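You operate a simulated robot arm through the tools that you are given. There is no shell and no other tool. Be economical: measure what you need, move in short steps, check, and stop when the job is done.

You run a simulated two-armed robot. Do the job below in one go: nothing can be reset, and whatever is moved stays where it is left.

## Task
Pick up the carton labelled "tubes" from the top of the island by the mixer with one hand, pass it to the other hand and put it on the top of the grey cart. Set down upright: carton.

It is judged by the outcome, as a careful person would: the job done as asked, and still so three seconds after it is handed in. It fails if anything else is knocked over, pushed out of place, dropped, spilled or broken.

## Robot
Two 7-joint arms with two-finger parallel grippers on one trunk, on a base that drives. Base frame: it is fixed to the floor where the robot stands at the start and does not move with it; the origin is under the middle of the robot, x ahead of it, y to its left, z up; the surface under the hand at the start is at about z = 850. Readings come in mm, degrees, newtons and seconds.
The left shoulder is at the start at [70, 134, 1176], the right one opposite. With the tool pointing down near the work surface each hand reaches from about 100 to 640 mm from the robot's upright axis, wherever it stands, measured 20 degrees to its own side. Places, roughly: top of the grey cart [2400, -2000, 800]. Payload 1.57 kg a hand.
The TCP of each hand is the grasp point between the finger pads, 30 mm short of the fingertips. In the tool frame z runs along the fingers and y along their closing line. Largest opening 80 mm; finger width 17, thickness 12; the body of the gripper, 40 by 82 mm, starts 80 mm behind the TCP.
Orientation is told as [roll, pitch, yaw] about the base's x, y, z axes, in that order, counted from this pose: with the fingers straight down and closing along the base's y, the tool's x points along the base's -x, its y along +y and its z along -z.

## Interface
- The arms move only by the tool apply_moves. It takes "left_plan", "right_plan" or both (then of equal length, played together; a hand with none holds still); each is a list that holds one entry, the list of rows, each a list of 6 numbers: the shift along the base's x, y, z in units of 30 mm (1.0 is 30 mm), then the turn, a rotation vector about the base's x, y, z in units of 4 degrees (1.0 is 4 degrees). In form: [[[dx, dy, dz, wx, wy, wz], ...]]. A call has 1 to 12 rows; each row shifts and turns the commanded pose from where the row before left it. "left_grip" and "right_grip" are, for a hand that has rows, the gripper command, from -1 (shut) to 1 (fully open), values between in proportion, set as the call begins (left out, the last holds). A call with a number of a shift or a turn outside -1 to 1 is refused whole. A row lasts 0.2 s, in which the tool goes at most 50 mm and 8.6 degrees; a call with a longer step from one row to the next is refused whole, and so is a gripper value outside its range. Where a pose cannot be reached the arm comes as near as it can. A force on the tool above 40 N (or 10 N above the force at the start of the call, whichever is more), or a blocked arm, ends the call early, and 0.2 s more pass. The fingers move at their own pace (about 153 mm/s each) and stop on an object; they squeeze with about 28 N. The grip force told is the motor's: it shows also when the fingers shut on nothing. Time passes only in rows, and 0.2 s behind the last, so rows that do not move let the fingers close. It gives the time, the measured TCP pose, the force on the tool (base axes), the opening and the grip force at its end, in the units of the frame above (readings bear some noise), with the torque about the TCP (base axes, N m) and any sound that the robot's microphone picked up.
- Cameras (640 x 400 px; columns grow to the right, rows downward): "scene" is now at [138.4, 7.4, 1400]; the picture's right is [0.08, -1.00, 0.00], its down [-0.61, -0.05, -0.79] and it looks along [0.79, 0.06, -0.61] (base axes); focal length 256 px, centre (320, 200). "left" rides on the left gripper at [72, 7, -122] in its tool frame; the picture's right is [-0.09, 1.00, 0.00], its down [-0.84, -0.08, -0.54] and it looks along [-0.54, -0.05, 0.84] (tool axes); focal length 238 px, centre (320, 200). "right" rides on the right gripper at [72, -7, -122] in its tool frame; the picture's right is [0.09, 1.00, 0.00], its down [-0.84, 0.08, -0.54] and it looks along [-0.54, 0.05, 0.84] (tool axes); focal length 238 px, centre (320, 200). There is no depth. A picture from a camera that has moved, and an enlarged one, comes with that camera's place and axes in the base frame and with its lens.
- capture(camera): a new picture of that camera. It takes no simulated time.
- move_column(by): slides the trunk up (or, below 0, down) by that many mm; the arms and the scene camera ride with it, the base frame stays. It gives what a move gives, with no picture.
- steer(legs): drives the robot by 1 to 6 legs, each [ahead, left, turn to the left] in mm, mm and degrees, along the robot's own axes; the way and the turn of a leg run together, so that a leg with both is an arc; at most 1500 mm and 180 degrees a leg. The arms and the cameras ride along, it lands a little off, and it stops where it bumps. It gives what a move gives.
- turn_head(pan, tilt): turns the head with the scene camera to pan (to the left, within 86 degrees either way) and tilt (down, from -29 to 69), counted from straight ahead of the robot. It gives what a move gives.
- inspect(camera, box): a new picture of the part [left, top, right, bottom] of that camera's present view, enlarged. It takes no simulated time.
- close_job(): hands the job in; it is judged then, once.

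Work in short steps. Places have to be worked out from the pictures, the camera data and where the tool is seen: move nearer, look again, correct. Check each grasp and each placing, and mend what went wrong. You have 120 turns and 100 pictures in all, those below and enlarged ones among them. Open the grippers and draw the arms clear of the work before you hand the job in, unless the task says otherwise; then end with one line.

The tools are called after "Call:" by a JSON object that holds its "api" and its "payload". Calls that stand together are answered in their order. apply_moves: Moves the arms, as the interface text tells. Its arguments: {"type":"object","properties":{"left_plan":{"type":"array","items":{"type":"array","items":{"type":"array","items":{"type":"number"}}}},"left_grip":{"type":"number"},"right_plan":{"type":"array","items":{"type":"array","items":{"type":"array","items":{"type":"number"}}}},"right_grip":{"type":"number"}},"required":[]} The other tools are called the same way: move_column (by) slides the trunk up or down; steer (legs) drives the base; turn_head (pan, tilt) turns the head that bears the scene camera; capture (camera) takes a picture; inspect (camera, box) takes an enlarged picture of a part of a camera's view; close_job () hands the job in.

At the start:

```text
clock: 0.0
left_position: [499.0, 202.8, 1087.2]
left_tcp_rot: [0.0, 0.0, 0.1]
left_force: [-0.5, 0.1, -0.1]
left_torque: [-0.01, 0.01, 0.0]
left_finger_gap: 79.8
left_grip_force: 0.2
right_position: [429.8, -148.1, 1171.6]
right_tcp_rot: [0.0, 0.1, 0.0]
right_force: [0.0, 0.6, 0.4]
right_torque: [0.0, -0.02, -0.01]
right_finger_gap: 80.1
right_grip_force: 0.1
trunk travel left (down, up): [-750.0, 190.0]
robot x, y, heading: [-0.7, 0.3, -0.1]
head pan, tilt: [4.5, 37.9]
```

scene: 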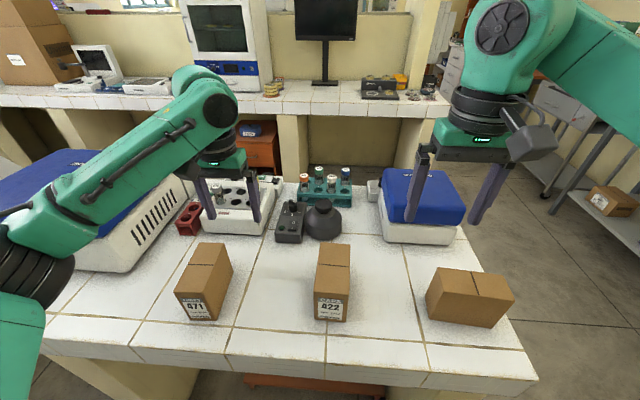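
right: 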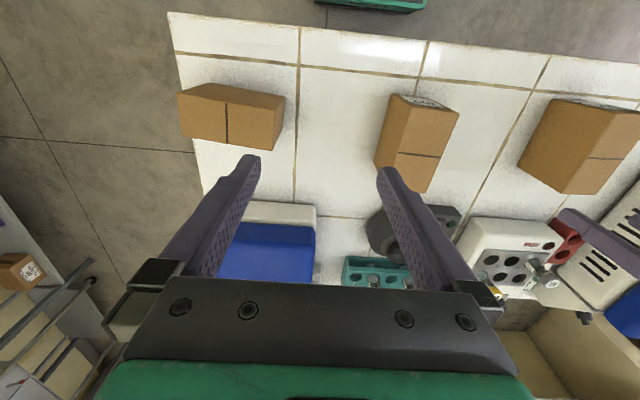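
left: 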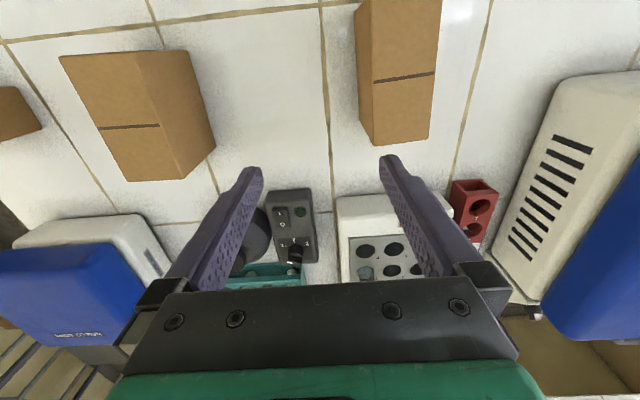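

Three cartons stand on the island; I need to read their labels.

Call:
{"api": "inspect", "payload": {"camera": "scene", "box": [160, 230, 360, 330]}}

Call:
{"api": "inspect", "payload": {"camera": "right", "box": [170, 70, 640, 220]}}

Call:
{"api": "inspect", "payload": {"camera": "scene", "box": [520, 100, 640, 240]}}

```text
3.20 times, centred on (260, 280) of scene
camera zoom: at [138.4, 7.4, 1400.0], right [0.08, -1.0, 0.0], down [-0.61, -0.05, -0.79], along [0.79, 0.06, -0.61], focal length 820 px, centre (512, -56)
```

zoom: 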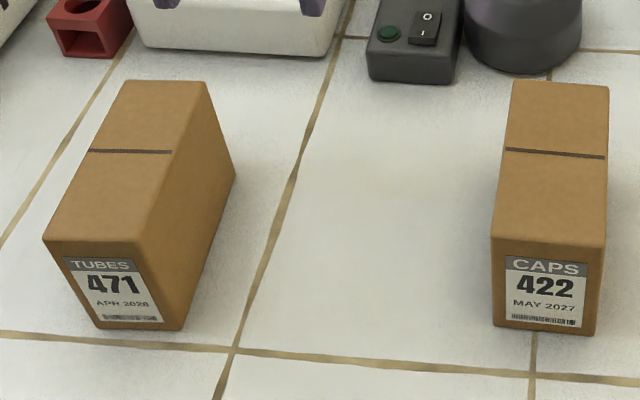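

```text
1.36 times, centred on (405, 145) of right
camera zoom: at [358.6, -155.7, 1294.2], right [-0.09, 1.0, 0.0], down [0.84, 0.08, 0.54], along [0.54, 0.05, -0.84], focal length 325 px, centre (204, 275)
```

zoom: 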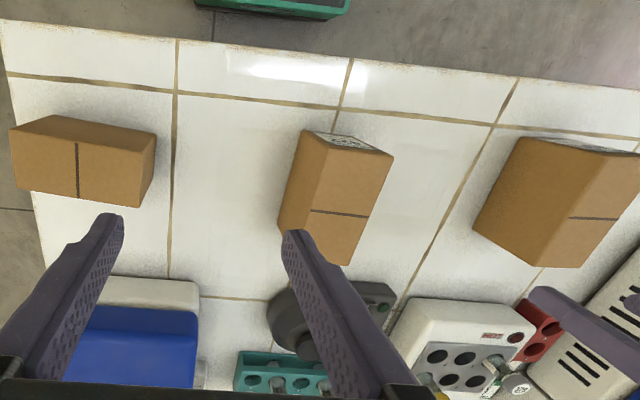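

```text
2.86 times, centred on (580, 170) of scene
camera zoom: at [138.4, 7.4, 1400.0], right [0.08, -1.0, 0.0], down [-0.61, -0.05, -0.79], along [0.79, 0.06, -0.61], focal length 732 px, centre (-423, 286)
```

zoom: 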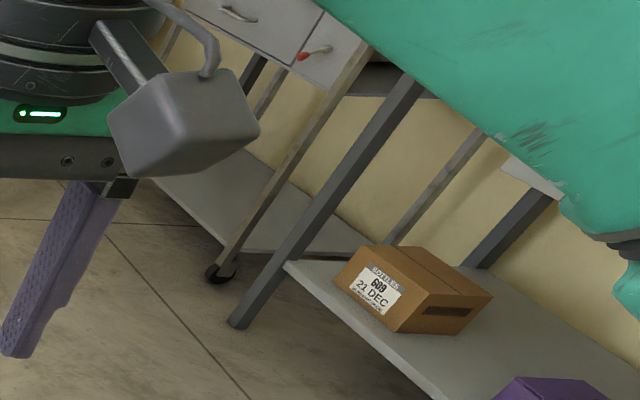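

The "tubes" carton is the left one, spanning about x 400–525, y 254–316, top at z≈960, with a slight yaw. I move the left hand above its near half and check.

Call:
{"api": "apply_moves", "payload": {"left_plan": [[[-0.7, 0.9, 0, 0, 0, 0.3], [-0.7, 0.9, 0, 0, 0, 0.3], [-0.67, 0.9, 0, 0, 0, 0.3], [0, 0, 0, 0, 0, 0]]], "left_grip": 1}}

Call:
{"api": "capture", "payload": {"camera": "left"}}

Call:
{"api": "capture", "payload": {"camera": "scene"}}

```text
clock: 1.0
left_position: [440.3, 284.4, 1086.8]
left_tcp_rot: [0.0, 0.1, 3.7]
left_force: [-0.1, 0.1, -0.3]
left_torque: [0.02, 0.01, 0.01]
left_finger_gap: 80.3
left_grip_force: 0.0
right_position: [429.5, -148.7, 1172.2]
right_tcp_rot: [0.0, 0.1, 0.0]
right_force: [0.3, 0.6, 0.3]
right_torque: [0.02, 0.0, 0.04]
right_finger_gap: 80.1
right_grip_force: 0.1
trunk travel left (down, up): [-750.0, 190.0]
robot x, y, heading: [0.9, -3.7, 0.1]
head pan, tilt: [4.5, 37.9]
```

```text
93 pictures are left
camera left: at [369.4, 286.5, 1207.4], right [0.03, 1.0, 0.0], down [0.84, -0.02, 0.54], along [0.54, -0.02, -0.84], focal length 238 px, centre (320, 200)
```

left: 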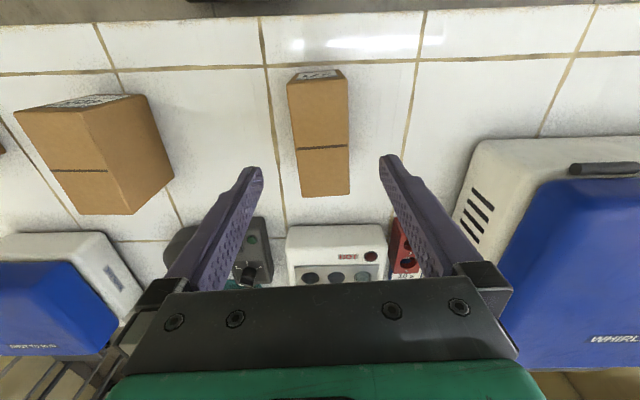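

```text
92 pictures are left
camera scene: at [138.8, 7.0, 1400.0], right [0.08, -1.0, 0.0], down [-0.61, -0.05, -0.79], along [0.79, 0.06, -0.61], focal length 256 px, centre (320, 200)
```

scene: 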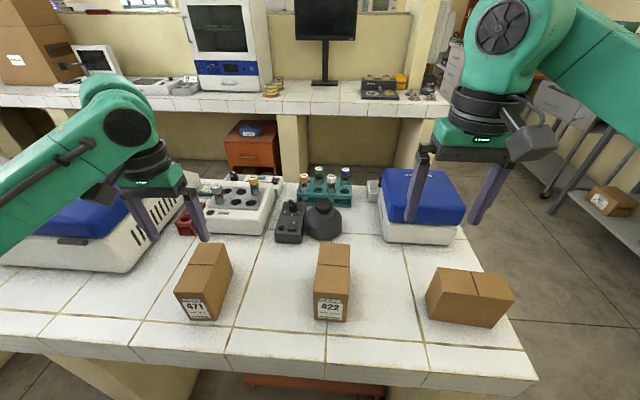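

The carton's axis lies right under the TCP (y≈284 at x 440). Descending to z≈925 and closing.

Call:
{"api": "apply_moves", "payload": {"left_plan": [[[0, 0, -0.9, 0, 0, -0.2], [0, 0, -0.9, 0, 0, 0], [0, 0, -0.9, 0, 0, 0], [0, 0, -0.9, 0, 0, 0], [0, 0, -0.9, 0, 0, 0], [0, 0, -0.9, 0, 0, 0], [0, 0, 0, 0, 0, 0]]], "left_grip": 1}}

Call:
{"api": "capture", "payload": {"camera": "left"}}

```text
clock: 2.6
left_position: [436.2, 284.3, 925.1]
left_tcp_rot: [0.1, 0.0, 2.9]
left_force: [0.5, -0.4, 0.3]
left_torque: [0.02, -0.03, -0.03]
left_finger_gap: 79.7
left_grip_force: 0.0
right_position: [429.4, -147.8, 1170.9]
right_tcp_rot: [0.0, 0.0, 0.1]
right_force: [-0.2, 0.4, -0.4]
right_torque: [0.02, -0.02, -0.02]
right_finger_gap: 80.2
right_grip_force: 0.0
trunk travel left (down, up): [-750.0, 190.0]
robot x, y, heading: [1.4, 1.7, -0.1]
head pan, tilt: [4.5, 37.9]
```

```text
91 pictures are left
camera left: at [367.1, 287.9, 1045.3], right [0.04, 1.0, 0.0], down [0.84, -0.03, 0.54], along [0.54, -0.02, -0.84], focal length 238 px, centre (320, 200)
```

left: 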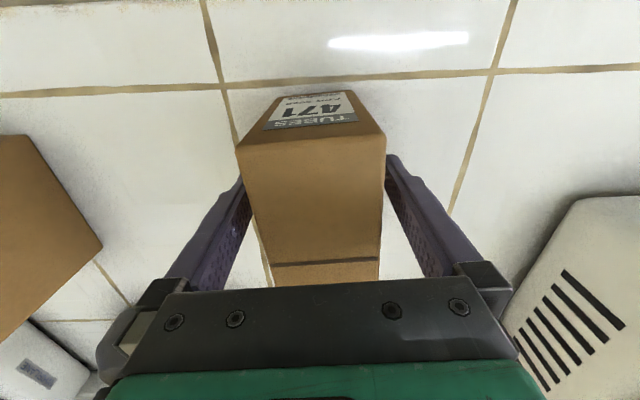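

The carton is centred between the fingers. Closing.

Call:
{"api": "apply_moves", "payload": {"left_plan": [[[0, 0, 0, 0, 0, 0], [0, 0, 0, 0, 0, 0], [0, 0, 0, 0, 0, 0]]], "left_grip": -1}}

Call:
{"api": "apply_moves", "payload": {"left_plan": [[[0, 0, 0.5, 0, 0, 0], [0, 0, 0.8, 0, 0, 0], [0, 0, 0.7, 0, 0, 0], [0, 0, 0, 0, 0, 0]]]}}

Call:
{"api": "capture", "payload": {"camera": "scene"}}

```text
clock: 3.4
left_position: [435.7, 283.5, 924.4]
left_tcp_rot: [0.1, 0.0, 2.9]
left_force: [0.2, -0.5, -0.4]
left_torque: [0.01, -0.02, -0.07]
left_finger_gap: 59.7
left_grip_force: 28.0
right_position: [430.6, -148.1, 1172.9]
right_tcp_rot: [0.0, 0.1, 0.0]
right_force: [-0.6, 0.6, -0.5]
right_torque: [-0.05, 0.0, -0.02]
right_finger_gap: 80.3
right_grip_force: 0.2
trunk travel left (down, up): [-750.0, 190.0]
robot x, y, heading: [-1.9, -1.8, 0.2]
head pan, tilt: [4.5, 37.9]
```

```text
clock: 4.4
left_position: [436.3, 283.9, 985.2]
left_tcp_rot: [-0.1, 0.0, 2.8]
left_force: [0.7, -0.2, -2.0]
left_torque: [0.04, 0.05, 0.0]
left_finger_gap: 59.7
left_grip_force: 27.8
right_position: [429.9, -147.8, 1171.0]
right_tcp_rot: [0.1, 0.0, 0.0]
right_force: [-0.8, 1.0, 1.3]
right_torque: [-0.01, 0.01, 0.0]
right_finger_gap: 79.9
right_grip_force: 0.0
trunk travel left (down, up): [-750.0, 190.0]
robot x, y, heading: [-0.7, -0.5, 0.0]
head pan, tilt: [4.5, 37.9]
```

```text
90 pictures are left
camera scene: at [138.8, 7.7, 1400.0], right [0.08, -1.0, 0.0], down [-0.61, -0.05, -0.79], along [0.79, 0.06, -0.61], focal length 256 px, centre (320, 200)
```

scene: 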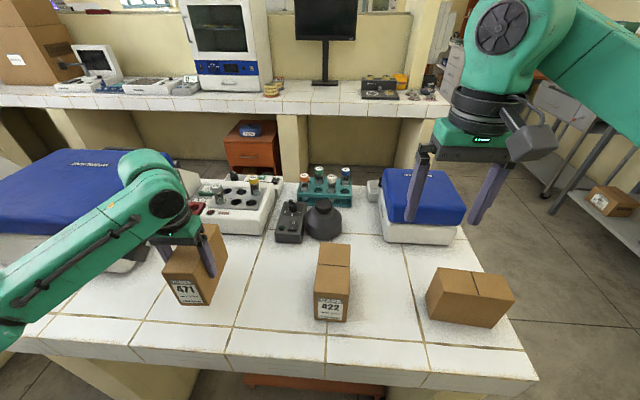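

Held (0.2 kg, gap 59.7). I lift and yaw the left hand by about -90° while bringing it toward the middle.

Call:
{"api": "apply_moves", "payload": {"left_plan": [[[0, 0, 1, 0, 0, 0], [0, 0, 1, 0, 0, -1], [0, 0, 1, 0, 0, -1], [0, 0, 1, 0, 0, -1], [0, 0, 0.5, 0, 0, -1], [0, -0.5, 0, 0, 0, -1], [0, -0.5, 0, 0, 0, -1], [0, -0.5, 0, 0, 0, -1], [0, -0.5, 0, 0, 0, -1], [0, -0.5, 0, 0, 0, -1], [0, -0.5, 0, 0, 0, -1], [0, -0.5, 0, 0, 0, -1]]]}}

Call:
{"api": "apply_moves", "payload": {"left_plan": [[[0, -0.5, 0, 0, 0, -1], [0, -0.5, 0, 0, 0, -1], [0, -0.5, 0, 0, 0, -1], [0, -0.5, 0, 0, 0, -1], [0, -0.5, 0, 0, 0, -1], [0, -0.5, 0, 0, 0, -1], [0, -0.2, 0, 0, 0, -1], [0, 0, 0, 0, 0, -1], [0, 0, 0, 0, 0, -1], [0, 0, 0, 0, 0, -1], [0, 0, 0, 0, 0, -1], [0, 0, 0, 0, 0, -1]]]}}

Call:
{"api": "capture", "payload": {"camera": "scene"}}

```text
clock: 7.0
left_position: [437.7, 178.2, 1119.0]
left_tcp_rot: [-0.1, 0.1, -41.3]
left_force: [0.0, 0.2, -1.2]
left_torque: [0.02, 0.02, -0.01]
left_finger_gap: 59.9
left_grip_force: 28.2
right_position: [429.1, -148.8, 1171.2]
right_tcp_rot: [0.1, 0.0, 0.1]
right_force: [-0.2, 0.5, -0.7]
right_torque: [0.01, 0.0, 0.03]
right_finger_gap: 80.0
right_grip_force: 0.0
trunk travel left (down, up): [-750.0, 190.0]
robot x, y, heading: [-3.0, -0.8, 0.1]
head pan, tilt: [4.5, 37.9]
```

```text
clock: 9.6
left_position: [437.6, 83.0, 1119.8]
left_tcp_rot: [0.0, -0.1, -89.2]
left_force: [0.2, 0.1, -2.5]
left_torque: [0.04, 0.0, 0.01]
left_finger_gap: 59.7
left_grip_force: 28.0
right_position: [430.8, -148.5, 1171.4]
right_tcp_rot: [0.0, 0.0, 0.0]
right_force: [0.3, 0.5, -0.3]
right_torque: [-0.03, 0.01, -0.02]
right_finger_gap: 79.7
right_grip_force: 0.2
trunk travel left (down, up): [-750.0, 190.0]
robot x, y, heading: [1.2, 4.3, 0.1]
head pan, tilt: [4.5, 37.9]
```

```text
89 pictures are left
camera scene: at [138.7, 7.4, 1400.0], right [0.08, -1.0, 0.0], down [-0.61, -0.05, -0.79], along [0.79, 0.06, -0.61], focal length 256 px, centre (320, 200)
```

scene: 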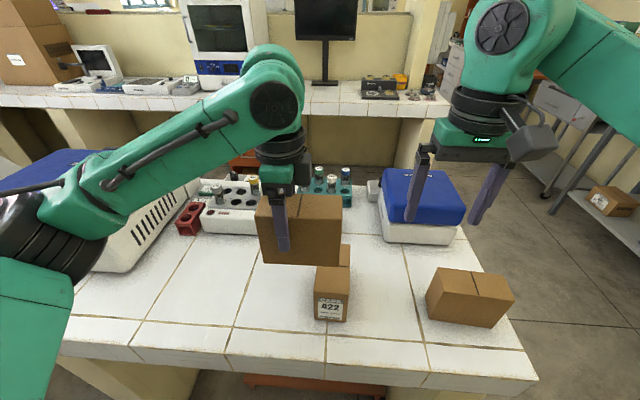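

Left now holds the carton level with its long side along y (y≈-3…121, z≈1044…1155). I yaw the right hand +90° away from it, then tilt 40° so that its fingers point left and down.

Call:
{"api": "apply_moves", "payload": {"right_plan": [[[0, 0, 0.4, 0, 0, 1], [0, 0, 0.4, 0, 0, 1], [0, 0, 0.4, 0, 0, 1], [0, 0, 0.3, 0, 0, 1], [0, 0, 0, 0, 0, 1], [0, 0, 0, 0, 0, 1], [0, 0, 0, 0, 0, 1], [0, 0, 0, 0, 0, 1], [0, 0, 0, 0, 0, 1], [0, 0, 0, 0, 0, 1], [0, 0, 0, 0, 0, 1], [0, 0, 0, 0, 0, 1]]], "right_grip": 1}}

Call:
{"api": "apply_moves", "payload": {"right_plan": [[[0, 0, 0, 0, 0, 1], [0, 0, 0, 0, 0, 1], [0, 0, 0, 0, 0, 1], [0, 0, 0, 0, 0, 1], [0, 0, 0, 0, 0, 1], [0, 0, 0, 0, 0, 1], [0, 0, 0, 0, 0, 1], [0, 0, 0, 0, 0, 1], [0, 0, 0, 0, 0, 1], [0, 0, 0, 0, 0, 1], [0, 0, 0, 0, 0, 0.5], [0, 0, 0, 0, 0, 0]]]}}

Call:
{"api": "apply_moves", "payload": {"right_plan": [[[0, 0, 0, 1, 0, 0], [0, 0, 0, 1, 0, 0], [0, 0, 0, 1, 0, 0], [0, 0, 0, 1, 0, 0], [0, 0, 0, 1, 0, 0], [0, 0, 0, 1, 0, 0], [0, 0, 0, 1, 0, 0], [0, 0, 0, 1, 0, 0], [0, 0, 0, 1, 0, 0], [0, 0, 0, 1, 0, 0], [0, 0, 0, 0, 0, 0]]]}}

Call:
{"api": "capture", "payload": {"camera": "scene"}}

Call:
{"api": "capture", "payload": {"camera": "right"}}

```text
clock: 12.2
left_position: [437.4, 83.0, 1120.9]
left_tcp_rot: [0.0, 0.0, -89.1]
left_force: [0.1, 0.5, -1.6]
left_torque: [0.02, 0.02, 0.01]
left_finger_gap: 59.8
left_grip_force: 27.6
right_position: [377.1, -108.9, 1188.3]
right_tcp_rot: [-0.1, 0.0, 47.9]
right_force: [-1.0, -0.1, 0.3]
right_torque: [0.01, 0.0, 0.02]
right_finger_gap: 80.0
right_grip_force: 0.0
right hand out of reach, approached as far as the arm can: row 8, 9, 10, 11, 12
trunk travel left (down, up): [-750.0, 190.0]
robot x, y, heading: [-3.0, -1.7, -0.0]
head pan, tilt: [4.5, 37.9]
```

```text
clock: 14.8
left_position: [436.7, 83.9, 1120.0]
left_tcp_rot: [0.0, 0.0, -89.1]
left_force: [-0.1, 0.1, -3.0]
left_torque: [0.1, 0.01, 0.01]
left_finger_gap: 59.6
left_grip_force: 28.2
right_position: [238.9, -32.8, 1144.3]
right_tcp_rot: [0.0, 0.1, 89.9]
right_force: [-0.3, -0.2, -0.1]
right_torque: [0.01, 0.0, 0.03]
right_finger_gap: 79.9
right_grip_force: 0.0
right hand out of reach, approached as far as the arm can: row 1, 2, 3, 4, 5, 6, 7, 8, 9, 10, 11
trunk travel left (down, up): [-750.0, 190.0]
robot x, y, heading: [2.1, 0.0, 0.2]
head pan, tilt: [4.5, 37.9]
```

```text
clock: 17.2
left_position: [437.5, 84.1, 1119.2]
left_tcp_rot: [-0.2, 0.0, -89.1]
left_force: [-0.6, 0.4, -2.2]
left_torque: [0.03, 0.01, 0.02]
left_finger_gap: 59.7
left_grip_force: 27.7
right_position: [217.4, -30.2, 1158.4]
right_tcp_rot: [0.1, -40.0, 89.9]
right_force: [0.0, 0.1, 1.0]
right_torque: [0.0, 0.02, 0.02]
right_finger_gap: 80.1
right_grip_force: 0.0
right hand out of reach, approached as far as the arm can: row 6, 7, 8, 9, 10
trunk travel left (down, up): [-750.0, 190.0]
robot x, y, heading: [1.1, 2.0, -0.1]
head pan, tilt: [4.5, 37.9]
```

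```text
88 pictures are left
camera scene: at [138.7, 7.5, 1400.0], right [0.08, -1.0, 0.0], down [-0.61, -0.05, -0.79], along [0.79, 0.06, -0.61], focal length 256 px, centre (320, 200)
```

scene: 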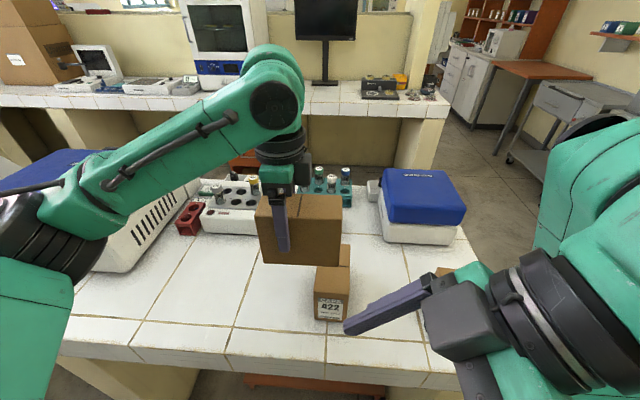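

```text
87 pictures are left
camera right: at [225.4, -163.6, 1205.8], right [-1.0, -0.07, -0.06], down [-0.08, 0.29, 0.95], along [-0.05, 0.95, -0.3], focal length 238 px, centre (320, 200)
```

right: 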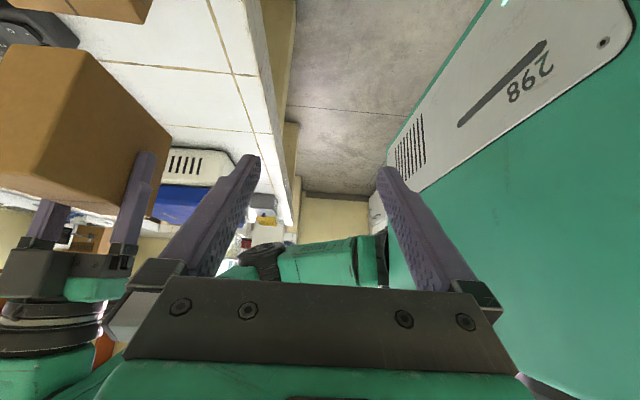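

The right hand was out of reach because it was commanded too high relative to its shoulder. I raise the trunk so that both hands work lower under the shoulders.

Call:
{"api": "move_column", "payload": {"by": 190}}

Call:
{"api": "apply_moves", "payload": {"left_plan": [[[0, 0, -0.8, 0, 0, 0], [0, 0, -0.8, 0, 0, 0], [0, 0, -0.8, 0, 0, 0], [0, 0, -0.8, 0, 0, 0], [0, 0, -0.8, 0, 0, 0], [0, 0, -0.8, 0, 0, 0], [0, 0, -0.8, 0, 0, 0], [0, 0, -0.8, 0, 0, 0], [0, 0, 0, 0, 0, 0]]]}}

Call:
{"api": "apply_moves", "payload": {"right_plan": [[[0, -0.8, -0.5, 0, 0, 0], [0.5, -0.8, -0.5, 0, 0, 0], [0.5, -0.8, -0.5, 0, 0, 0], [0.5, -0.8, -0.5, 0, 0, 0], [0.5, -0.8, -0.5, 0, 0, 0], [0.5, 0, -0.5, 0, 0, 0], [0, 0, 0, 0, 0, 0]]]}}

Call:
{"api": "capture", "payload": {"camera": "scene"}}

```text
clock: 19.3
left_position: [436.9, 83.7, 1308.6]
left_tcp_rot: [-0.1, 0.1, -89.1]
left_force: [0.1, 0.2, -2.0]
left_torque: [0.03, 0.0, 0.04]
left_finger_gap: 59.6
left_grip_force: 28.1
right_position: [217.1, -28.8, 1349.0]
right_tcp_rot: [0.2, -40.0, 89.9]
right_force: [0.3, -0.5, -0.6]
right_torque: [0.0, 0.02, 0.03]
right_finger_gap: 79.8
right_grip_force: 0.1
trunk travel left (down, up): [-940.0, 0.0]
robot x, y, heading: [1.0, -0.4, 0.0]
head pan, tilt: [4.5, 37.9]
```

```text
clock: 21.3
left_position: [436.1, 87.1, 1116.2]
left_tcp_rot: [-0.1, 0.0, -89.1]
left_force: [-0.1, 0.2, -1.2]
left_torque: [0.07, 0.0, 0.02]
left_finger_gap: 59.8
left_grip_force: 28.1
right_position: [217.4, -30.6, 1347.8]
right_tcp_rot: [0.1, -40.0, 89.9]
right_force: [0.4, 0.1, 0.3]
right_torque: [0.02, -0.02, -0.01]
right_finger_gap: 80.0
right_grip_force: 0.1
trunk travel left (down, up): [-940.0, 0.0]
robot x, y, heading: [-0.4, 1.9, 0.1]
head pan, tilt: [4.5, 37.9]
```

```text
clock: 22.9
left_position: [437.4, 85.3, 1117.2]
left_tcp_rot: [-0.1, 0.0, -89.1]
left_force: [0.4, 0.3, -2.3]
left_torque: [0.05, -0.03, 0.0]
left_finger_gap: 59.7
left_grip_force: 28.0
right_position: [187.5, -76.3, 1337.8]
right_tcp_rot: [0.1, -39.9, 89.7]
right_force: [0.3, 0.1, -0.5]
right_torque: [-0.01, 0.02, 0.01]
right_finger_gap: 80.2
right_grip_force: 0.0
right hand out of reach, approached as far as the arm can: row 1, 2, 3, 4, 5, 6
trunk travel left (down, up): [-940.0, 0.0]
robot x, y, heading: [-1.8, 1.0, 0.2]
head pan, tilt: [4.5, 37.9]
```

```text
86 pictures are left
camera scene: at [138.7, 7.3, 1590.0], right [0.08, -1.0, 0.0], down [-0.61, -0.05, -0.79], along [0.79, 0.06, -0.61], focal length 256 px, centre (320, 200)
```

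scene: 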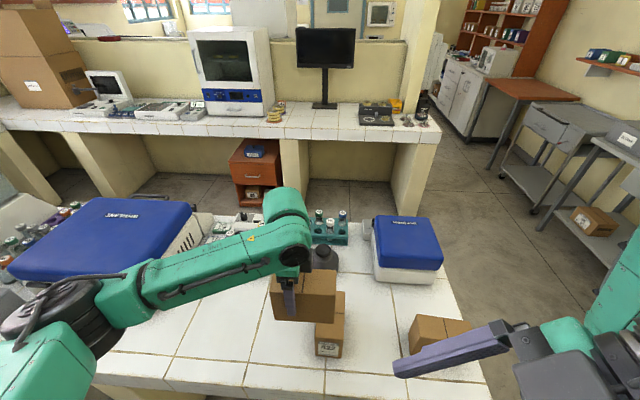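

The right arm seems stuck against a joint limit; I undo the tilt and then part of the yaw, and see where the reach comes back.

Call:
{"api": "apply_moves", "payload": {"right_plan": [[[0, 0, 0, -1, 0, 0], [0, 0, 0, -1, 0, 0], [0, 0, 0, -1, 0, 0], [0, 0, 0, -1, 0, 0], [0, 0, 0, -1, 0, 0], [0, 0, 0, -1, 0, 0], [0, 0, 0, -1, 0, 0], [0, 0, 0, -1, 0, 0], [0, 0, 0, -1, 0, 0], [0, 0, 0, -1, 0, 0], [0, 0, 0, 0, 0, 0]]]}}

Call:
{"api": "apply_moves", "payload": {"right_plan": [[[0, 0, 0, 0, 0, -1], [0, 0, 0, 0, 0, -1], [0, 0, 0, 0, 0, -1], [0, 0, 0, 0, 0, -1], [0, 0, 0, 0, 0, -1], [0, 0, 0, 0, 0, -1], [0, 0, 0, 0, 0, -1], [0, 0, 0, 0, 0, -1], [0, 0, 0, 0, 0, -1], [0, 0, 0, 0, 0, -1], [0, 0, 0, 0, 0, -1], [0, 0, 0, 0, 0, 0]]]}}

```text
clock: 25.3
left_position: [436.3, 85.2, 1116.6]
left_tcp_rot: [-0.1, 0.1, -89.0]
left_force: [-0.3, 0.0, -3.0]
left_torque: [0.08, 0.02, -0.04]
left_finger_gap: 59.8
left_grip_force: 27.9
right_position: [188.0, -77.2, 1337.0]
right_tcp_rot: [-0.1, 0.1, 89.9]
right_force: [0.0, 0.1, 0.5]
right_torque: [0.0, 0.0, -0.01]
right_finger_gap: 80.0
right_grip_force: 0.1
trunk travel left (down, up): [-940.0, 0.0]
robot x, y, heading: [0.4, -2.9, 0.3]
head pan, tilt: [4.5, 37.9]
```

```text
clock: 27.9
left_position: [436.6, 84.7, 1118.6]
left_tcp_rot: [-0.1, 0.0, -89.1]
left_force: [-0.3, 1.0, -2.4]
left_torque: [0.06, -0.01, -0.01]
left_finger_gap: 59.8
left_grip_force: 27.6
right_position: [188.8, -77.7, 1336.5]
right_tcp_rot: [0.0, 0.0, 45.9]
right_force: [-0.1, -0.2, -0.2]
right_torque: [-0.05, 0.01, 0.02]
right_finger_gap: 80.0
right_grip_force: 0.0
trunk travel left (down, up): [-940.0, 0.0]
robot x, y, heading: [-0.1, -1.4, 0.1]
head pan, tilt: [4.5, 37.9]
```

Orientation follows freely again and the commanded pose re-synced. I bring the right hand forward, down and outward with this half yaw.

Call:
{"api": "apply_moves", "payload": {"right_plan": [[[0, -0.6, -0.8, 0, 0, 0], [0.4, -0.6, -0.8, 0, 0, 0], [0.8, -0.6, -0.8, 0, 0, 0], [0.8, -0.4, -0.8, 0, 0, 0], [0.9, -0.4, -0.8, 0, 0, 0], [0.9, -0.4, -0.8, 0, 0, 0], [0.9, 0, -0.8, 0, 0, 0], [0.9, 0, -0.8, 0, 0, 0], [0.9, 0, -0.8, 0, 0, 0], [0.9, 0, -0.8, 0, 0, 0], [0.8, 0, 0, 0, 0, 0], [0, 0, 0, 0, 0, 0]]]}}

Call:
{"api": "capture", "payload": {"camera": "scene"}}

```text
clock: 30.5
left_position: [435.9, 85.0, 1116.6]
left_tcp_rot: [0.1, 0.0, -89.1]
left_force: [-0.2, 0.2, -1.7]
left_torque: [0.07, 0.0, -0.01]
left_finger_gap: 59.8
left_grip_force: 28.2
right_position: [338.7, -168.0, 1160.5]
right_tcp_rot: [0.0, -0.1, 45.9]
right_force: [-0.4, -0.4, 0.3]
right_torque: [-0.02, 0.02, -0.01]
right_finger_gap: 80.1
right_grip_force: 0.2
right hand out of reach, approached as far as the arm can: row 8, 9, 10, 11
trunk travel left (down, up): [-940.0, 0.0]
robot x, y, heading: [0.8, 2.9, 0.0]
head pan, tilt: [4.5, 37.9]
```

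```text
85 pictures are left
camera scene: at [138.3, 7.2, 1590.0], right [0.08, -1.0, 0.0], down [-0.61, -0.05, -0.79], along [0.79, 0.06, -0.61], focal length 256 px, centre (320, 200)
```

scene: 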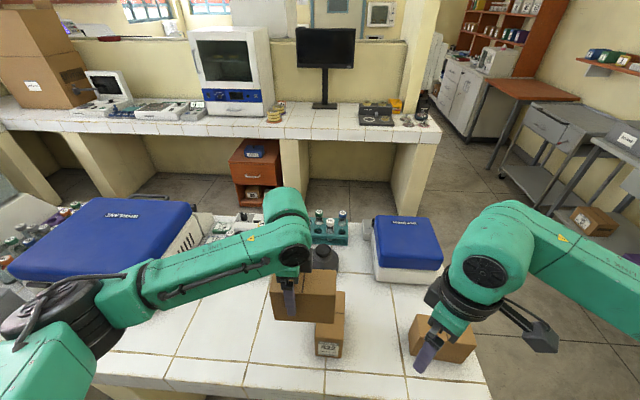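

Positive yaw runs this arm to a limit, so I try the opposite way round: yaw the right hand to -89° (same as the left), keeping clear of the carton.

Call:
{"api": "apply_moves", "payload": {"right_plan": [[[0, 0, 0, 0, 0, -1], [0, 0, 0, 0, 0, -1], [0, 0, 0, 0, 0, -1], [0, 0, 0, 0, 0, -1], [0, 0, 0, 0, 0, -1], [0.3, -0.2, -0.2, 0, 0, -1], [0.4, -0.2, -0.2, 0, 0, -1], [0.4, -0.2, -0.2, 0, 0, -1], [0.4, -0.2, -0.2, 0, 0, -1], [0.4, -0.2, -0.2, 0, 0, -1], [0.4, -0.2, -0.2, 0, 0, -1], [0.4, 0, 0, 0, 0, -1]]]}}

Call:
{"api": "apply_moves", "payload": {"right_plan": [[[0, 0, 0, 0, 0, -1], [0, 0, 0, 0, 0, -1], [0, 0, 0, 0, 0, -1], [0, 0, 0, 0, 0, -1], [0, 0, 0, 0, 0, -1], [0, 0, 0, 0, 0, -1], [0, 0, 0, 0, 0, -1], [0, 0, 0, 0, 0, -1], [0, 0, 0, 0, 0, -1], [0, 0, 0, 0, 0, -1], [0, 0, 0, 0, 0, -1], [0, 0, 0, 0, 0, -1]]]}}

Call:
{"api": "apply_moves", "payload": {"right_plan": [[[0, 0, 0, 0, 0, -1], [0, 0, 0, 0, 0, -1], [0, 0, 0, 0, 0, -1], [0, 0, 0, 0, 0, -1], [0, 0, 0, 0, 0, -1], [0, 0, 0, 0, 0, -1], [0, 0, 0, 0, 0, -1], [0, 0, 0, 0, 0, -1], [0, 0, 0, 0, 0, -1], [0, 0, 0, 0, 0, -0.8], [0, 0, 0, 0, 0, 0]]]}}

Call:
{"api": "capture", "payload": {"camera": "scene"}}

```text
clock: 33.1
left_position: [438.2, 85.7, 1116.6]
left_tcp_rot: [-0.1, 0.0, -89.1]
left_force: [-0.2, 0.3, -1.8]
left_torque: [0.04, 0.01, 0.01]
left_finger_gap: 60.0
left_grip_force: 27.8
right_position: [417.9, -202.7, 1124.8]
right_tcp_rot: [0.1, 0.0, -2.0]
right_force: [0.0, 0.0, -0.9]
right_torque: [0.01, -0.03, -0.01]
right_finger_gap: 79.9
right_grip_force: 0.0
trunk travel left (down, up): [-940.0, 0.0]
robot x, y, heading: [-0.0, 1.8, -0.3]
head pan, tilt: [4.5, 37.9]
```

```text
clock: 35.7
left_position: [436.6, 84.3, 1116.6]
left_tcp_rot: [-0.1, 0.0, -89.2]
left_force: [-0.3, -0.7, -1.3]
left_torque: [0.03, -0.03, 0.02]
left_finger_gap: 59.8
left_grip_force: 28.0
right_position: [419.9, -203.6, 1124.0]
right_tcp_rot: [-0.1, -0.1, -50.3]
right_force: [-0.5, -0.1, 1.0]
right_torque: [-0.01, -0.01, -0.02]
right_finger_gap: 80.1
right_grip_force: 0.1
trunk travel left (down, up): [-940.0, 0.0]
robot x, y, heading: [0.3, 0.5, 0.1]
head pan, tilt: [4.5, 37.9]
```

```text
clock: 38.1
left_position: [437.0, 84.9, 1116.8]
left_tcp_rot: [-0.1, 0.0, -89.1]
left_force: [-0.6, 0.3, -2.1]
left_torque: [0.06, -0.01, 0.0]
left_finger_gap: 59.8
left_grip_force: 28.1
right_position: [420.0, -203.5, 1124.1]
right_tcp_rot: [-0.1, -0.1, -89.3]
right_force: [0.4, -0.5, 0.5]
right_torque: [0.02, 0.0, -0.01]
right_finger_gap: 80.0
right_grip_force: 0.0
trunk travel left (down, up): [-940.0, 0.0]
robot x, y, heading: [2.1, 1.8, 0.2]
head pan, tilt: [4.5, 37.9]
```

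```text
84 pictures are left
camera scene: at [138.7, 7.4, 1590.0], right [0.08, -1.0, 0.0], down [-0.61, -0.05, -0.79], along [0.79, 0.06, -0.61], focal length 256 px, centre (320, 200)
```

scene: 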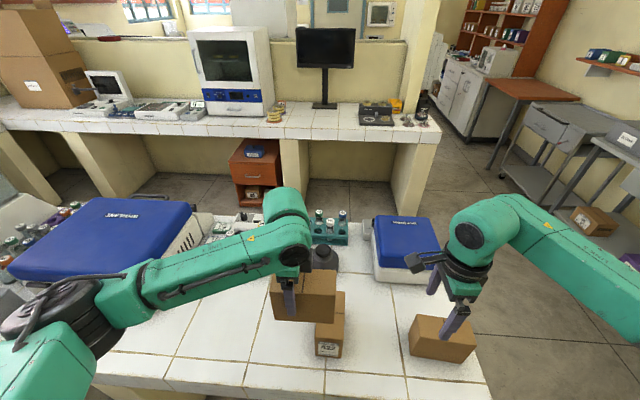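

Yaw -89° works on the right. Now tilt 56° about x (fingers toward +y and down), rising slightly.

Call:
{"api": "apply_moves", "payload": {"right_plan": [[[0, 0, 0.5, 1, 0, 0], [0, 0, 0.5, 1, 0, 0], [0, 0, 0.5, 1, 0, 0], [0, 0, 0.3, 1, 0, 0], [0, 0, 0, 1, 0, 0], [0, 0, 0, 1, 0, 0], [0, 0, 0, 1, 0, 0], [0, 0, 0, 1, 0, 0], [0, 0, 0, 1, 0, 0], [0, 0, 0, 1, 0, 0], [0, 0, 0, 1, 0, 0], [0, 0, 0, 1, 0, 0]]]}}

Call:
{"api": "capture", "payload": {"camera": "right"}}

Call:
{"api": "capture", "payload": {"camera": "scene"}}

```text
clock: 40.7
left_position: [435.6, 85.1, 1116.2]
left_tcp_rot: [-0.1, 0.0, -89.1]
left_force: [0.5, 0.2, -2.4]
left_torque: [0.05, -0.01, 0.0]
left_finger_gap: 60.0
left_grip_force: 27.8
right_position: [419.0, -203.3, 1179.0]
right_tcp_rot: [0.8, 48.1, -88.9]
right_force: [0.0, -0.3, -0.7]
right_torque: [0.01, 0.0, -0.01]
right_finger_gap: 80.0
right_grip_force: 0.1
trunk travel left (down, up): [-940.0, 0.0]
robot x, y, heading: [-5.3, 0.2, 0.1]
head pan, tilt: [4.5, 37.9]
```

```text
83 pictures are left
camera right: at [412.7, -247.6, 1313.9], right [0.99, 0.07, 0.08], down [0.09, -0.96, -0.26], along [0.06, 0.27, -0.96], focal length 238 px, centre (320, 200)
```

right: 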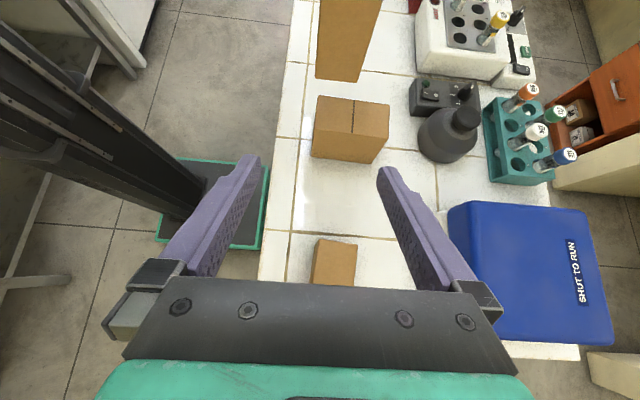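

```text
82 pictures are left
camera scene: at [138.7, 6.9, 1590.0], right [0.08, -1.0, 0.0], down [-0.61, -0.05, -0.79], along [0.79, 0.06, -0.61], focal length 256 px, centre (320, 200)
```

scene: 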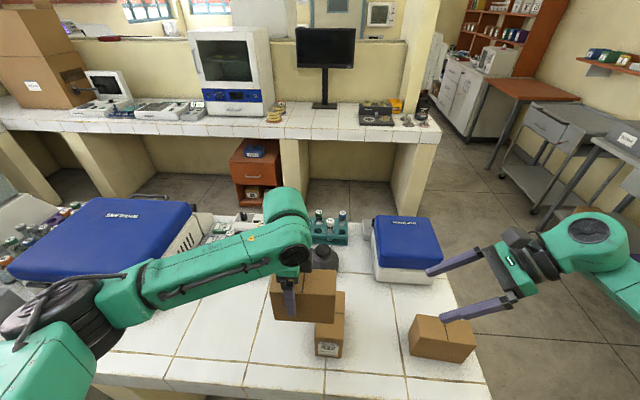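

Reach is fine. I add the last 8° of tilt and move to the pre-grasp point (438, -75, 1180).

Call:
{"api": "apply_moves", "payload": {"right_plan": [[[0.3, 0, 0, 1, 0, 0], [0.3, 0, 0, 1, 0, 0], [0, 0.8, 0, 0, 0, 0], [0, 0.8, 0, 0, 0, 0], [0, 0.8, 0, 0, 0, 0], [0, 0.8, 0, 0, 0, 0], [0, 0.8, 0, 0, 0, 0], [0, 0.3, 0, 0, 0, 0], [0, 0, 0, 0, 0, 0]]]}}

Call:
{"api": "capture", "payload": {"camera": "right"}}

Call:
{"api": "capture", "payload": {"camera": "scene"}}

Call:
{"api": "capture", "payload": {"camera": "left"}}

```text
clock: 42.7
left_position: [436.8, 85.2, 1116.2]
left_tcp_rot: [-0.1, 0.0, -89.1]
left_force: [-0.5, -0.7, -2.1]
left_torque: [0.07, -0.01, -0.03]
left_finger_gap: 59.7
left_grip_force: 28.3
right_position: [437.7, -74.7, 1177.8]
right_tcp_rot: [0.9, 56.0, -88.7]
right_force: [-0.2, 0.4, -0.1]
right_torque: [-0.02, 0.01, -0.03]
right_finger_gap: 79.9
right_grip_force: 0.1
trunk travel left (down, up): [-940.0, 0.0]
robot x, y, heading: [0.8, -2.7, -0.0]
head pan, tilt: [4.5, 37.9]
```

```text
81 pictures are left
camera right: at [431.1, -136.0, 1305.8], right [0.99, 0.06, 0.09], down [0.09, -0.92, -0.39], along [0.06, 0.4, -0.92], focal length 238 px, centre (320, 200)
```

right: 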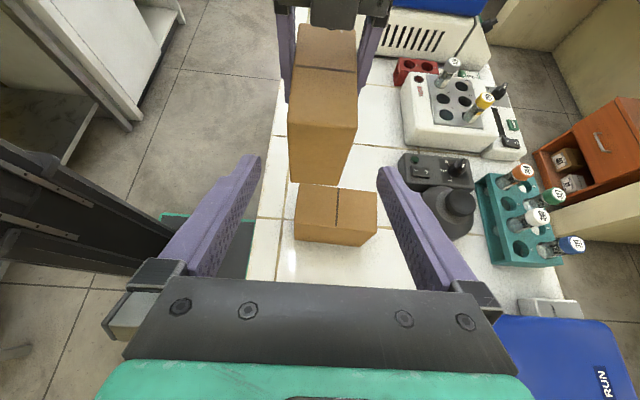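

```text
80 pictures are left
camera scene: at [138.7, 6.9, 1590.0], right [0.08, -1.0, 0.0], down [-0.61, -0.05, -0.79], along [0.79, 0.06, -0.61], focal length 256 px, centre (320, 200)
```

scene: 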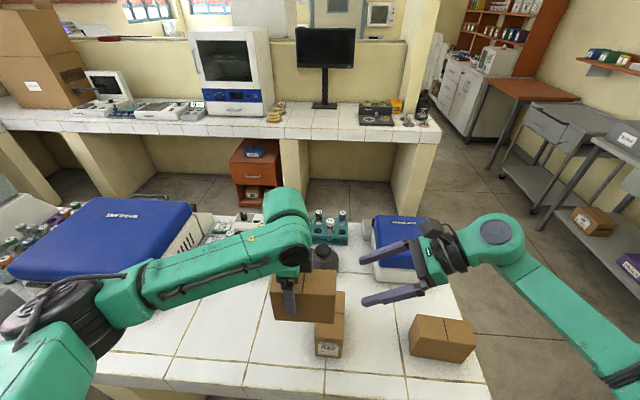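

```text
79 pictures are left
camera left: at [444.6, 157.4, 1237.6], right [1.0, -0.08, 0.0], down [-0.06, -0.84, 0.54], along [-0.04, -0.54, -0.84], focal length 238 px, centre (320, 200)
```

left: 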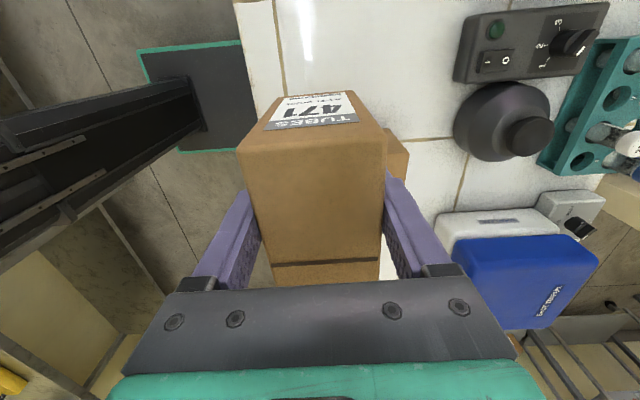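

The carton's near end is at about (439, 2, 1152), centred between the fingers. Approaching along the tool to TCP (439, 33, 1112).

Call:
{"api": "apply_moves", "payload": {"right_plan": [[[0.03, 0.71, -0.44, 0, 0, 0], [0, 0.71, -0.44, 0, 0, 0], [0, 0.71, -0.44, 0, 0, 0], [0, 0.71, -0.44, 0, 0, 0], [0, 0.71, -0.44, 0, 0, 0], [0, 0, 0, 0, 0, 0]]], "right_grip": 1}}

Call:
{"api": "capture", "payload": {"camera": "right"}}

Call:
{"api": "capture", "payload": {"camera": "scene"}}

```text
clock: 44.1
left_position: [437.0, 86.2, 1117.2]
left_tcp_rot: [-0.2, 0.0, -89.1]
left_force: [0.6, 1.2, -3.0]
left_torque: [0.07, -0.02, 0.02]
left_finger_gap: 59.8
left_grip_force: 28.2
right_position: [437.4, 33.1, 1110.0]
right_tcp_rot: [1.1, 56.0, -88.7]
right_force: [-1.1, 0.1, -0.1]
right_torque: [0.0, 0.03, -0.03]
right_finger_gap: 80.0
right_grip_force: 0.0
trunk travel left (down, up): [-940.0, 0.0]
robot x, y, heading: [4.5, 0.6, 0.1]
head pan, tilt: [4.5, 37.9]
```

```text
78 pictures are left
camera right: at [431.2, -29.1, 1238.5], right [0.99, 0.06, 0.09], down [0.09, -0.92, -0.39], along [0.06, 0.4, -0.92], focal length 238 px, centre (320, 200)
```

right: 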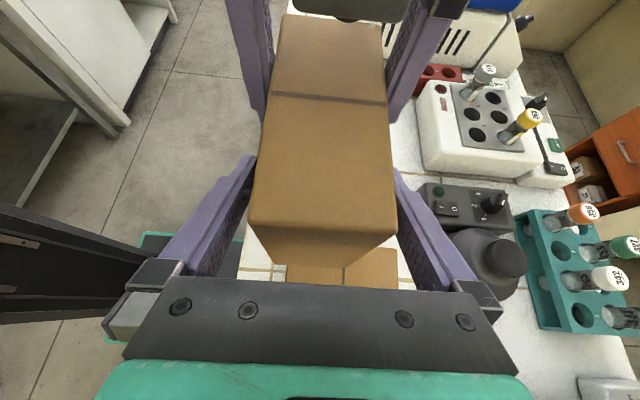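

```text
77 pictures are left
camera scene: at [138.7, 7.0, 1590.0], right [0.08, -1.0, 0.0], down [-0.61, -0.05, -0.79], along [0.79, 0.06, -0.61], focal length 256 px, centre (320, 200)
```

scene: 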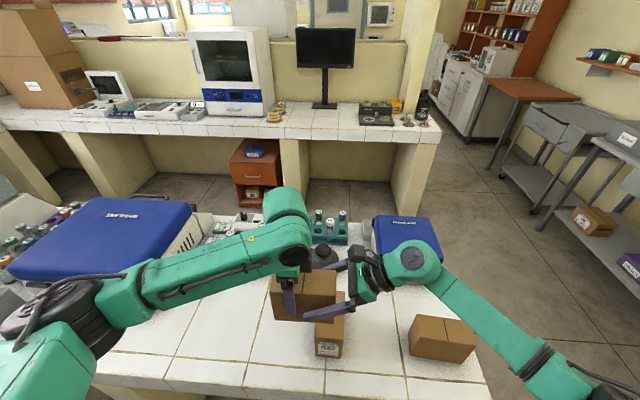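

The carton sits straight between the right fingers with clearance to the left ones. Closing the right gripper.

Call:
{"api": "apply_moves", "payload": {"right_plan": [[[0, 0, 0, 0, 0, 0], [0, 0, 0, 0, 0, 0], [0, 0, 0, 0, 0, 0], [0, 0, 0, 0, 0, 0]]], "right_grip": -1}}

Call:
{"api": "capture", "payload": {"camera": "right"}}

```text
clock: 45.1
left_position: [437.2, 85.6, 1117.0]
left_tcp_rot: [0.0, 0.0, -89.1]
left_force: [2.2, -1.5, -3.2]
left_torque: [0.03, -0.8, -0.81]
left_finger_gap: 59.7
left_grip_force: 28.4
right_position: [437.6, 32.7, 1110.1]
right_tcp_rot: [0.9, 56.1, -88.8]
right_force: [-1.7, 1.8, 1.7]
right_torque: [0.03, 0.71, 0.84]
right_finger_gap: 59.6
right_grip_force: 28.0
trunk travel left (down, up): [-940.0, 0.0]
robot x, y, heading: [-0.6, 3.9, -0.2]
head pan, tilt: [4.5, 37.9]
```

```text
76 pictures are left
camera right: at [431.1, -28.8, 1238.5], right [0.99, 0.06, 0.09], down [0.09, -0.92, -0.39], along [0.06, 0.4, -0.92], focal length 238 px, centre (320, 200)
```

right: 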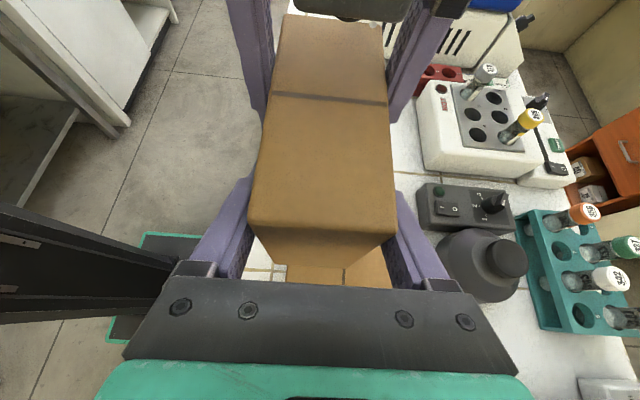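

Both hands hold it (gap 59.6). Now I open the left hand, then withdraw it upward.

Call:
{"api": "apply_moves", "payload": {"left_plan": [[[0, 0, 0, 0, 0, 0], [0, 0, 0, 0, 0, 0], [0, 0, 0, 0, 0, 0]]], "left_grip": 1}}

Call:
{"api": "apply_moves", "payload": {"left_plan": [[[0, 0.1, 0.5, 0, 0, 0], [0, 0.1, 0.8, 0, 0, 0], [0, 0.1, 0.8, 0, 0, 0], [0, 0.3, 0.8, 0, 0, 0], [0, 0.6, 0.8, 0, 0, 0], [0, 0.8, 0.5, 0, 0, 0], [0, 1, 0, 0, 0, 0], [0, 1, 0, 0, 0, 0], [0, 1, 0, 0, 0, 0], [0, 1, 0, 0, 0, 0], [0, 0, 0, 0, 0, 0]]]}}

Call:
{"api": "capture", "payload": {"camera": "scene"}}

Call:
{"api": "capture", "payload": {"camera": "right"}}

```text
clock: 45.9
left_position: [435.4, 85.5, 1116.8]
left_tcp_rot: [-0.1, 0.0, -89.1]
left_force: [-0.1, 0.2, 0.0]
left_torque: [0.0, 0.0, -0.04]
left_finger_gap: 79.8
left_grip_force: 0.1
right_position: [436.3, 33.6, 1112.0]
right_tcp_rot: [1.1, 56.1, -88.7]
right_force: [1.0, -0.8, 0.4]
right_torque: [-0.03, 0.01, 0.03]
right_finger_gap: 60.0
right_grip_force: 27.8
trunk travel left (down, up): [-940.0, 0.0]
robot x, y, heading: [0.6, 0.9, 0.2]
head pan, tilt: [4.5, 37.9]
```

```text
clock: 48.3
left_position: [436.6, 264.8, 1242.9]
left_tcp_rot: [-0.1, 0.1, -89.1]
left_force: [-0.4, 0.2, 0.1]
left_torque: [0.02, 0.0, -0.03]
left_finger_gap: 80.2
left_grip_force: 0.0
right_position: [438.2, 31.8, 1110.4]
right_tcp_rot: [1.0, 55.9, -88.8]
right_force: [0.4, 0.3, 0.3]
right_torque: [-0.05, -0.02, 0.0]
right_finger_gap: 59.8
right_grip_force: 28.5
trunk travel left (down, up): [-940.0, 0.0]
robot x, y, heading: [0.5, -0.0, 0.1]
head pan, tilt: [4.5, 37.9]
```

```text
75 pictures are left
camera scene: at [138.9, 7.1, 1590.0], right [0.08, -1.0, 0.0], down [-0.61, -0.05, -0.79], along [0.79, 0.06, -0.61], focal length 256 px, centre (320, 200)
```

scene: 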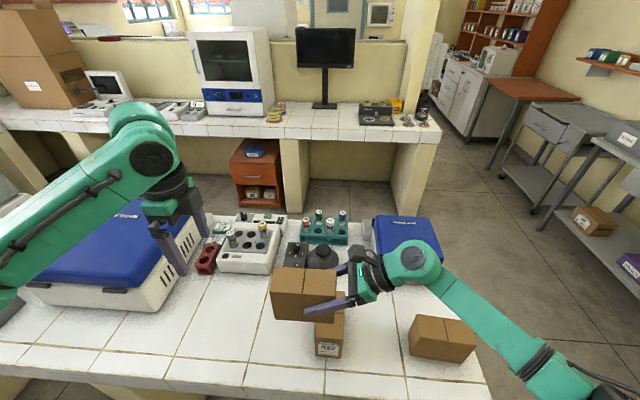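

```text
74 pictures are left
camera right: at [431.4, -29.3, 1238.4], right [0.99, 0.06, 0.09], down [0.09, -0.92, -0.39], along [0.06, 0.4, -0.92], focal length 238 px, centre (320, 200)
```

right: 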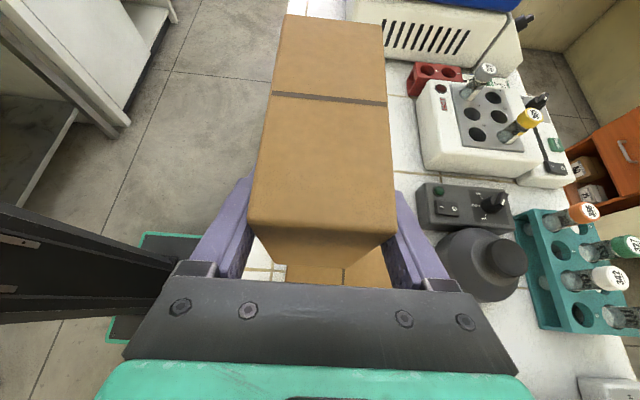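

The handover is done; the right hand holds it level. Before driving, I look toward the grey cart on the right and to the surroundings.

Call:
{"api": "turn_head", "payload": {"pan": -45, "tilt": 25}}

Call:
{"api": "capture", "payload": {"camera": "scene"}}

Call:
{"api": "turn_head", "payload": {"pan": -86, "tilt": 35}}

Call:
{"api": "capture", "payload": {"camera": "scene"}}

```text
clock: 49.5
left_position: [436.4, 262.8, 1243.9]
left_tcp_rot: [-0.2, 0.1, -89.1]
left_force: [-0.1, 0.5, -0.4]
left_torque: [0.02, -0.02, 0.03]
left_finger_gap: 80.0
left_grip_force: 0.0
right_position: [439.4, 32.2, 1109.9]
right_tcp_rot: [1.1, 56.0, -88.7]
right_force: [-1.0, -0.2, 0.3]
right_torque: [-0.07, -0.02, -0.01]
right_finger_gap: 59.9
right_grip_force: 28.4
trunk travel left (down, up): [-940.0, 0.0]
robot x, y, heading: [3.7, 1.0, 0.0]
head pan, tilt: [-45.0, 25.0]
```

```text
73 pictures are left
camera scene: at [117.8, -64.2, 1610.1], right [-0.71, -0.71, 0.0], down [-0.3, 0.3, -0.91], along [0.64, -0.64, -0.42], focal length 256 px, centre (320, 200)
```

scene: 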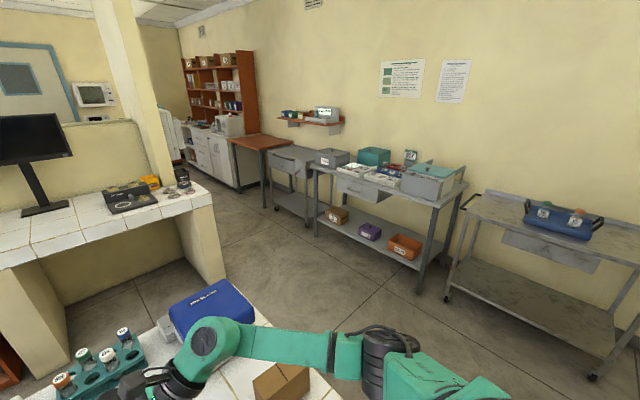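

```text
clock: 50.5
left_position: [436.6, 264.4, 1244.0]
left_tcp_rot: [-0.1, 0.0, -89.1]
left_force: [1.3, 0.0, -0.2]
left_torque: [-0.01, -0.01, 0.02]
left_finger_gap: 79.8
left_grip_force: 0.1
right_position: [438.3, 32.1, 1110.8]
right_tcp_rot: [1.1, 56.1, -88.7]
right_force: [-0.2, 0.1, 0.6]
right_torque: [-0.05, 0.0, 0.01]
right_finger_gap: 59.5
right_grip_force: 27.8
trunk travel left (down, up): [-940.0, 0.0]
robot x, y, heading: [-0.7, -1.4, 0.1]
head pan, tilt: [-85.9, 35.0]
```

```text
72 pictures are left
camera scene: at [59.0, -87.1, 1594.4], right [-1.0, -0.07, 0.0], down [-0.04, 0.57, -0.82], along [0.06, -0.82, -0.57], focal length 256 px, centre (320, 200)
```

scene: 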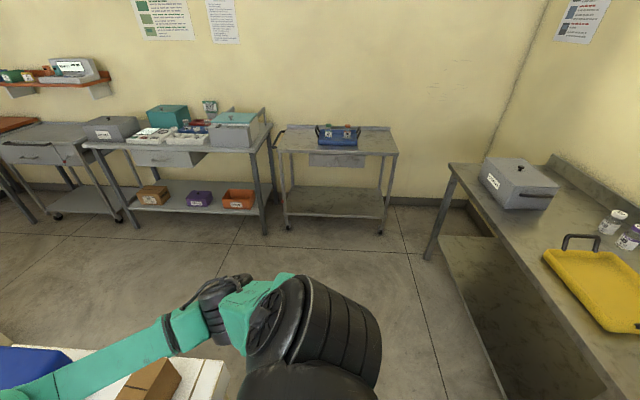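

Projecting the stated place puts the grey cart at pixel (299,155) of the -45° view: the wheeled cart left of the shelf table. Enlarge it.

Call:
{"api": "turn_head", "payload": {"pan": -42, "tilt": 20}}

Call:
{"api": "inspect", "payload": {"camera": "scene", "box": [220, 110, 420, 235]}}

```text
clock: 51.6
left_position: [435.4, 263.9, 1243.7]
left_tcp_rot: [-0.1, 0.0, -89.2]
left_force: [-0.5, 0.0, -0.2]
left_torque: [0.01, -0.04, 0.01]
left_finger_gap: 80.1
left_grip_force: 0.1
right_position: [438.3, 33.8, 1110.8]
right_tcp_rot: [0.9, 56.0, -88.7]
right_force: [0.9, 0.1, 0.3]
right_torque: [-0.04, 0.03, -0.04]
right_finger_gap: 59.6
right_grip_force: 27.5
trunk travel left (down, up): [-940.0, 0.0]
robot x, y, heading: [-2.0, 0.5, -0.2]
head pan, tilt: [-42.0, 20.0]
```

```text
3.20 times, centred on (320, 172) of scene
camera zoom: at [121.7, -61.7, 1618.2], right [-0.67, -0.74, 0.0], down [-0.25, 0.23, -0.94], along [0.7, -0.63, -0.34], focal length 820 px, centre (320, 288)
```

zoom: 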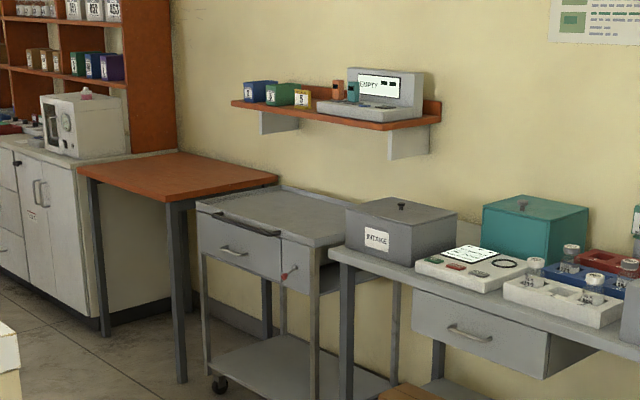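

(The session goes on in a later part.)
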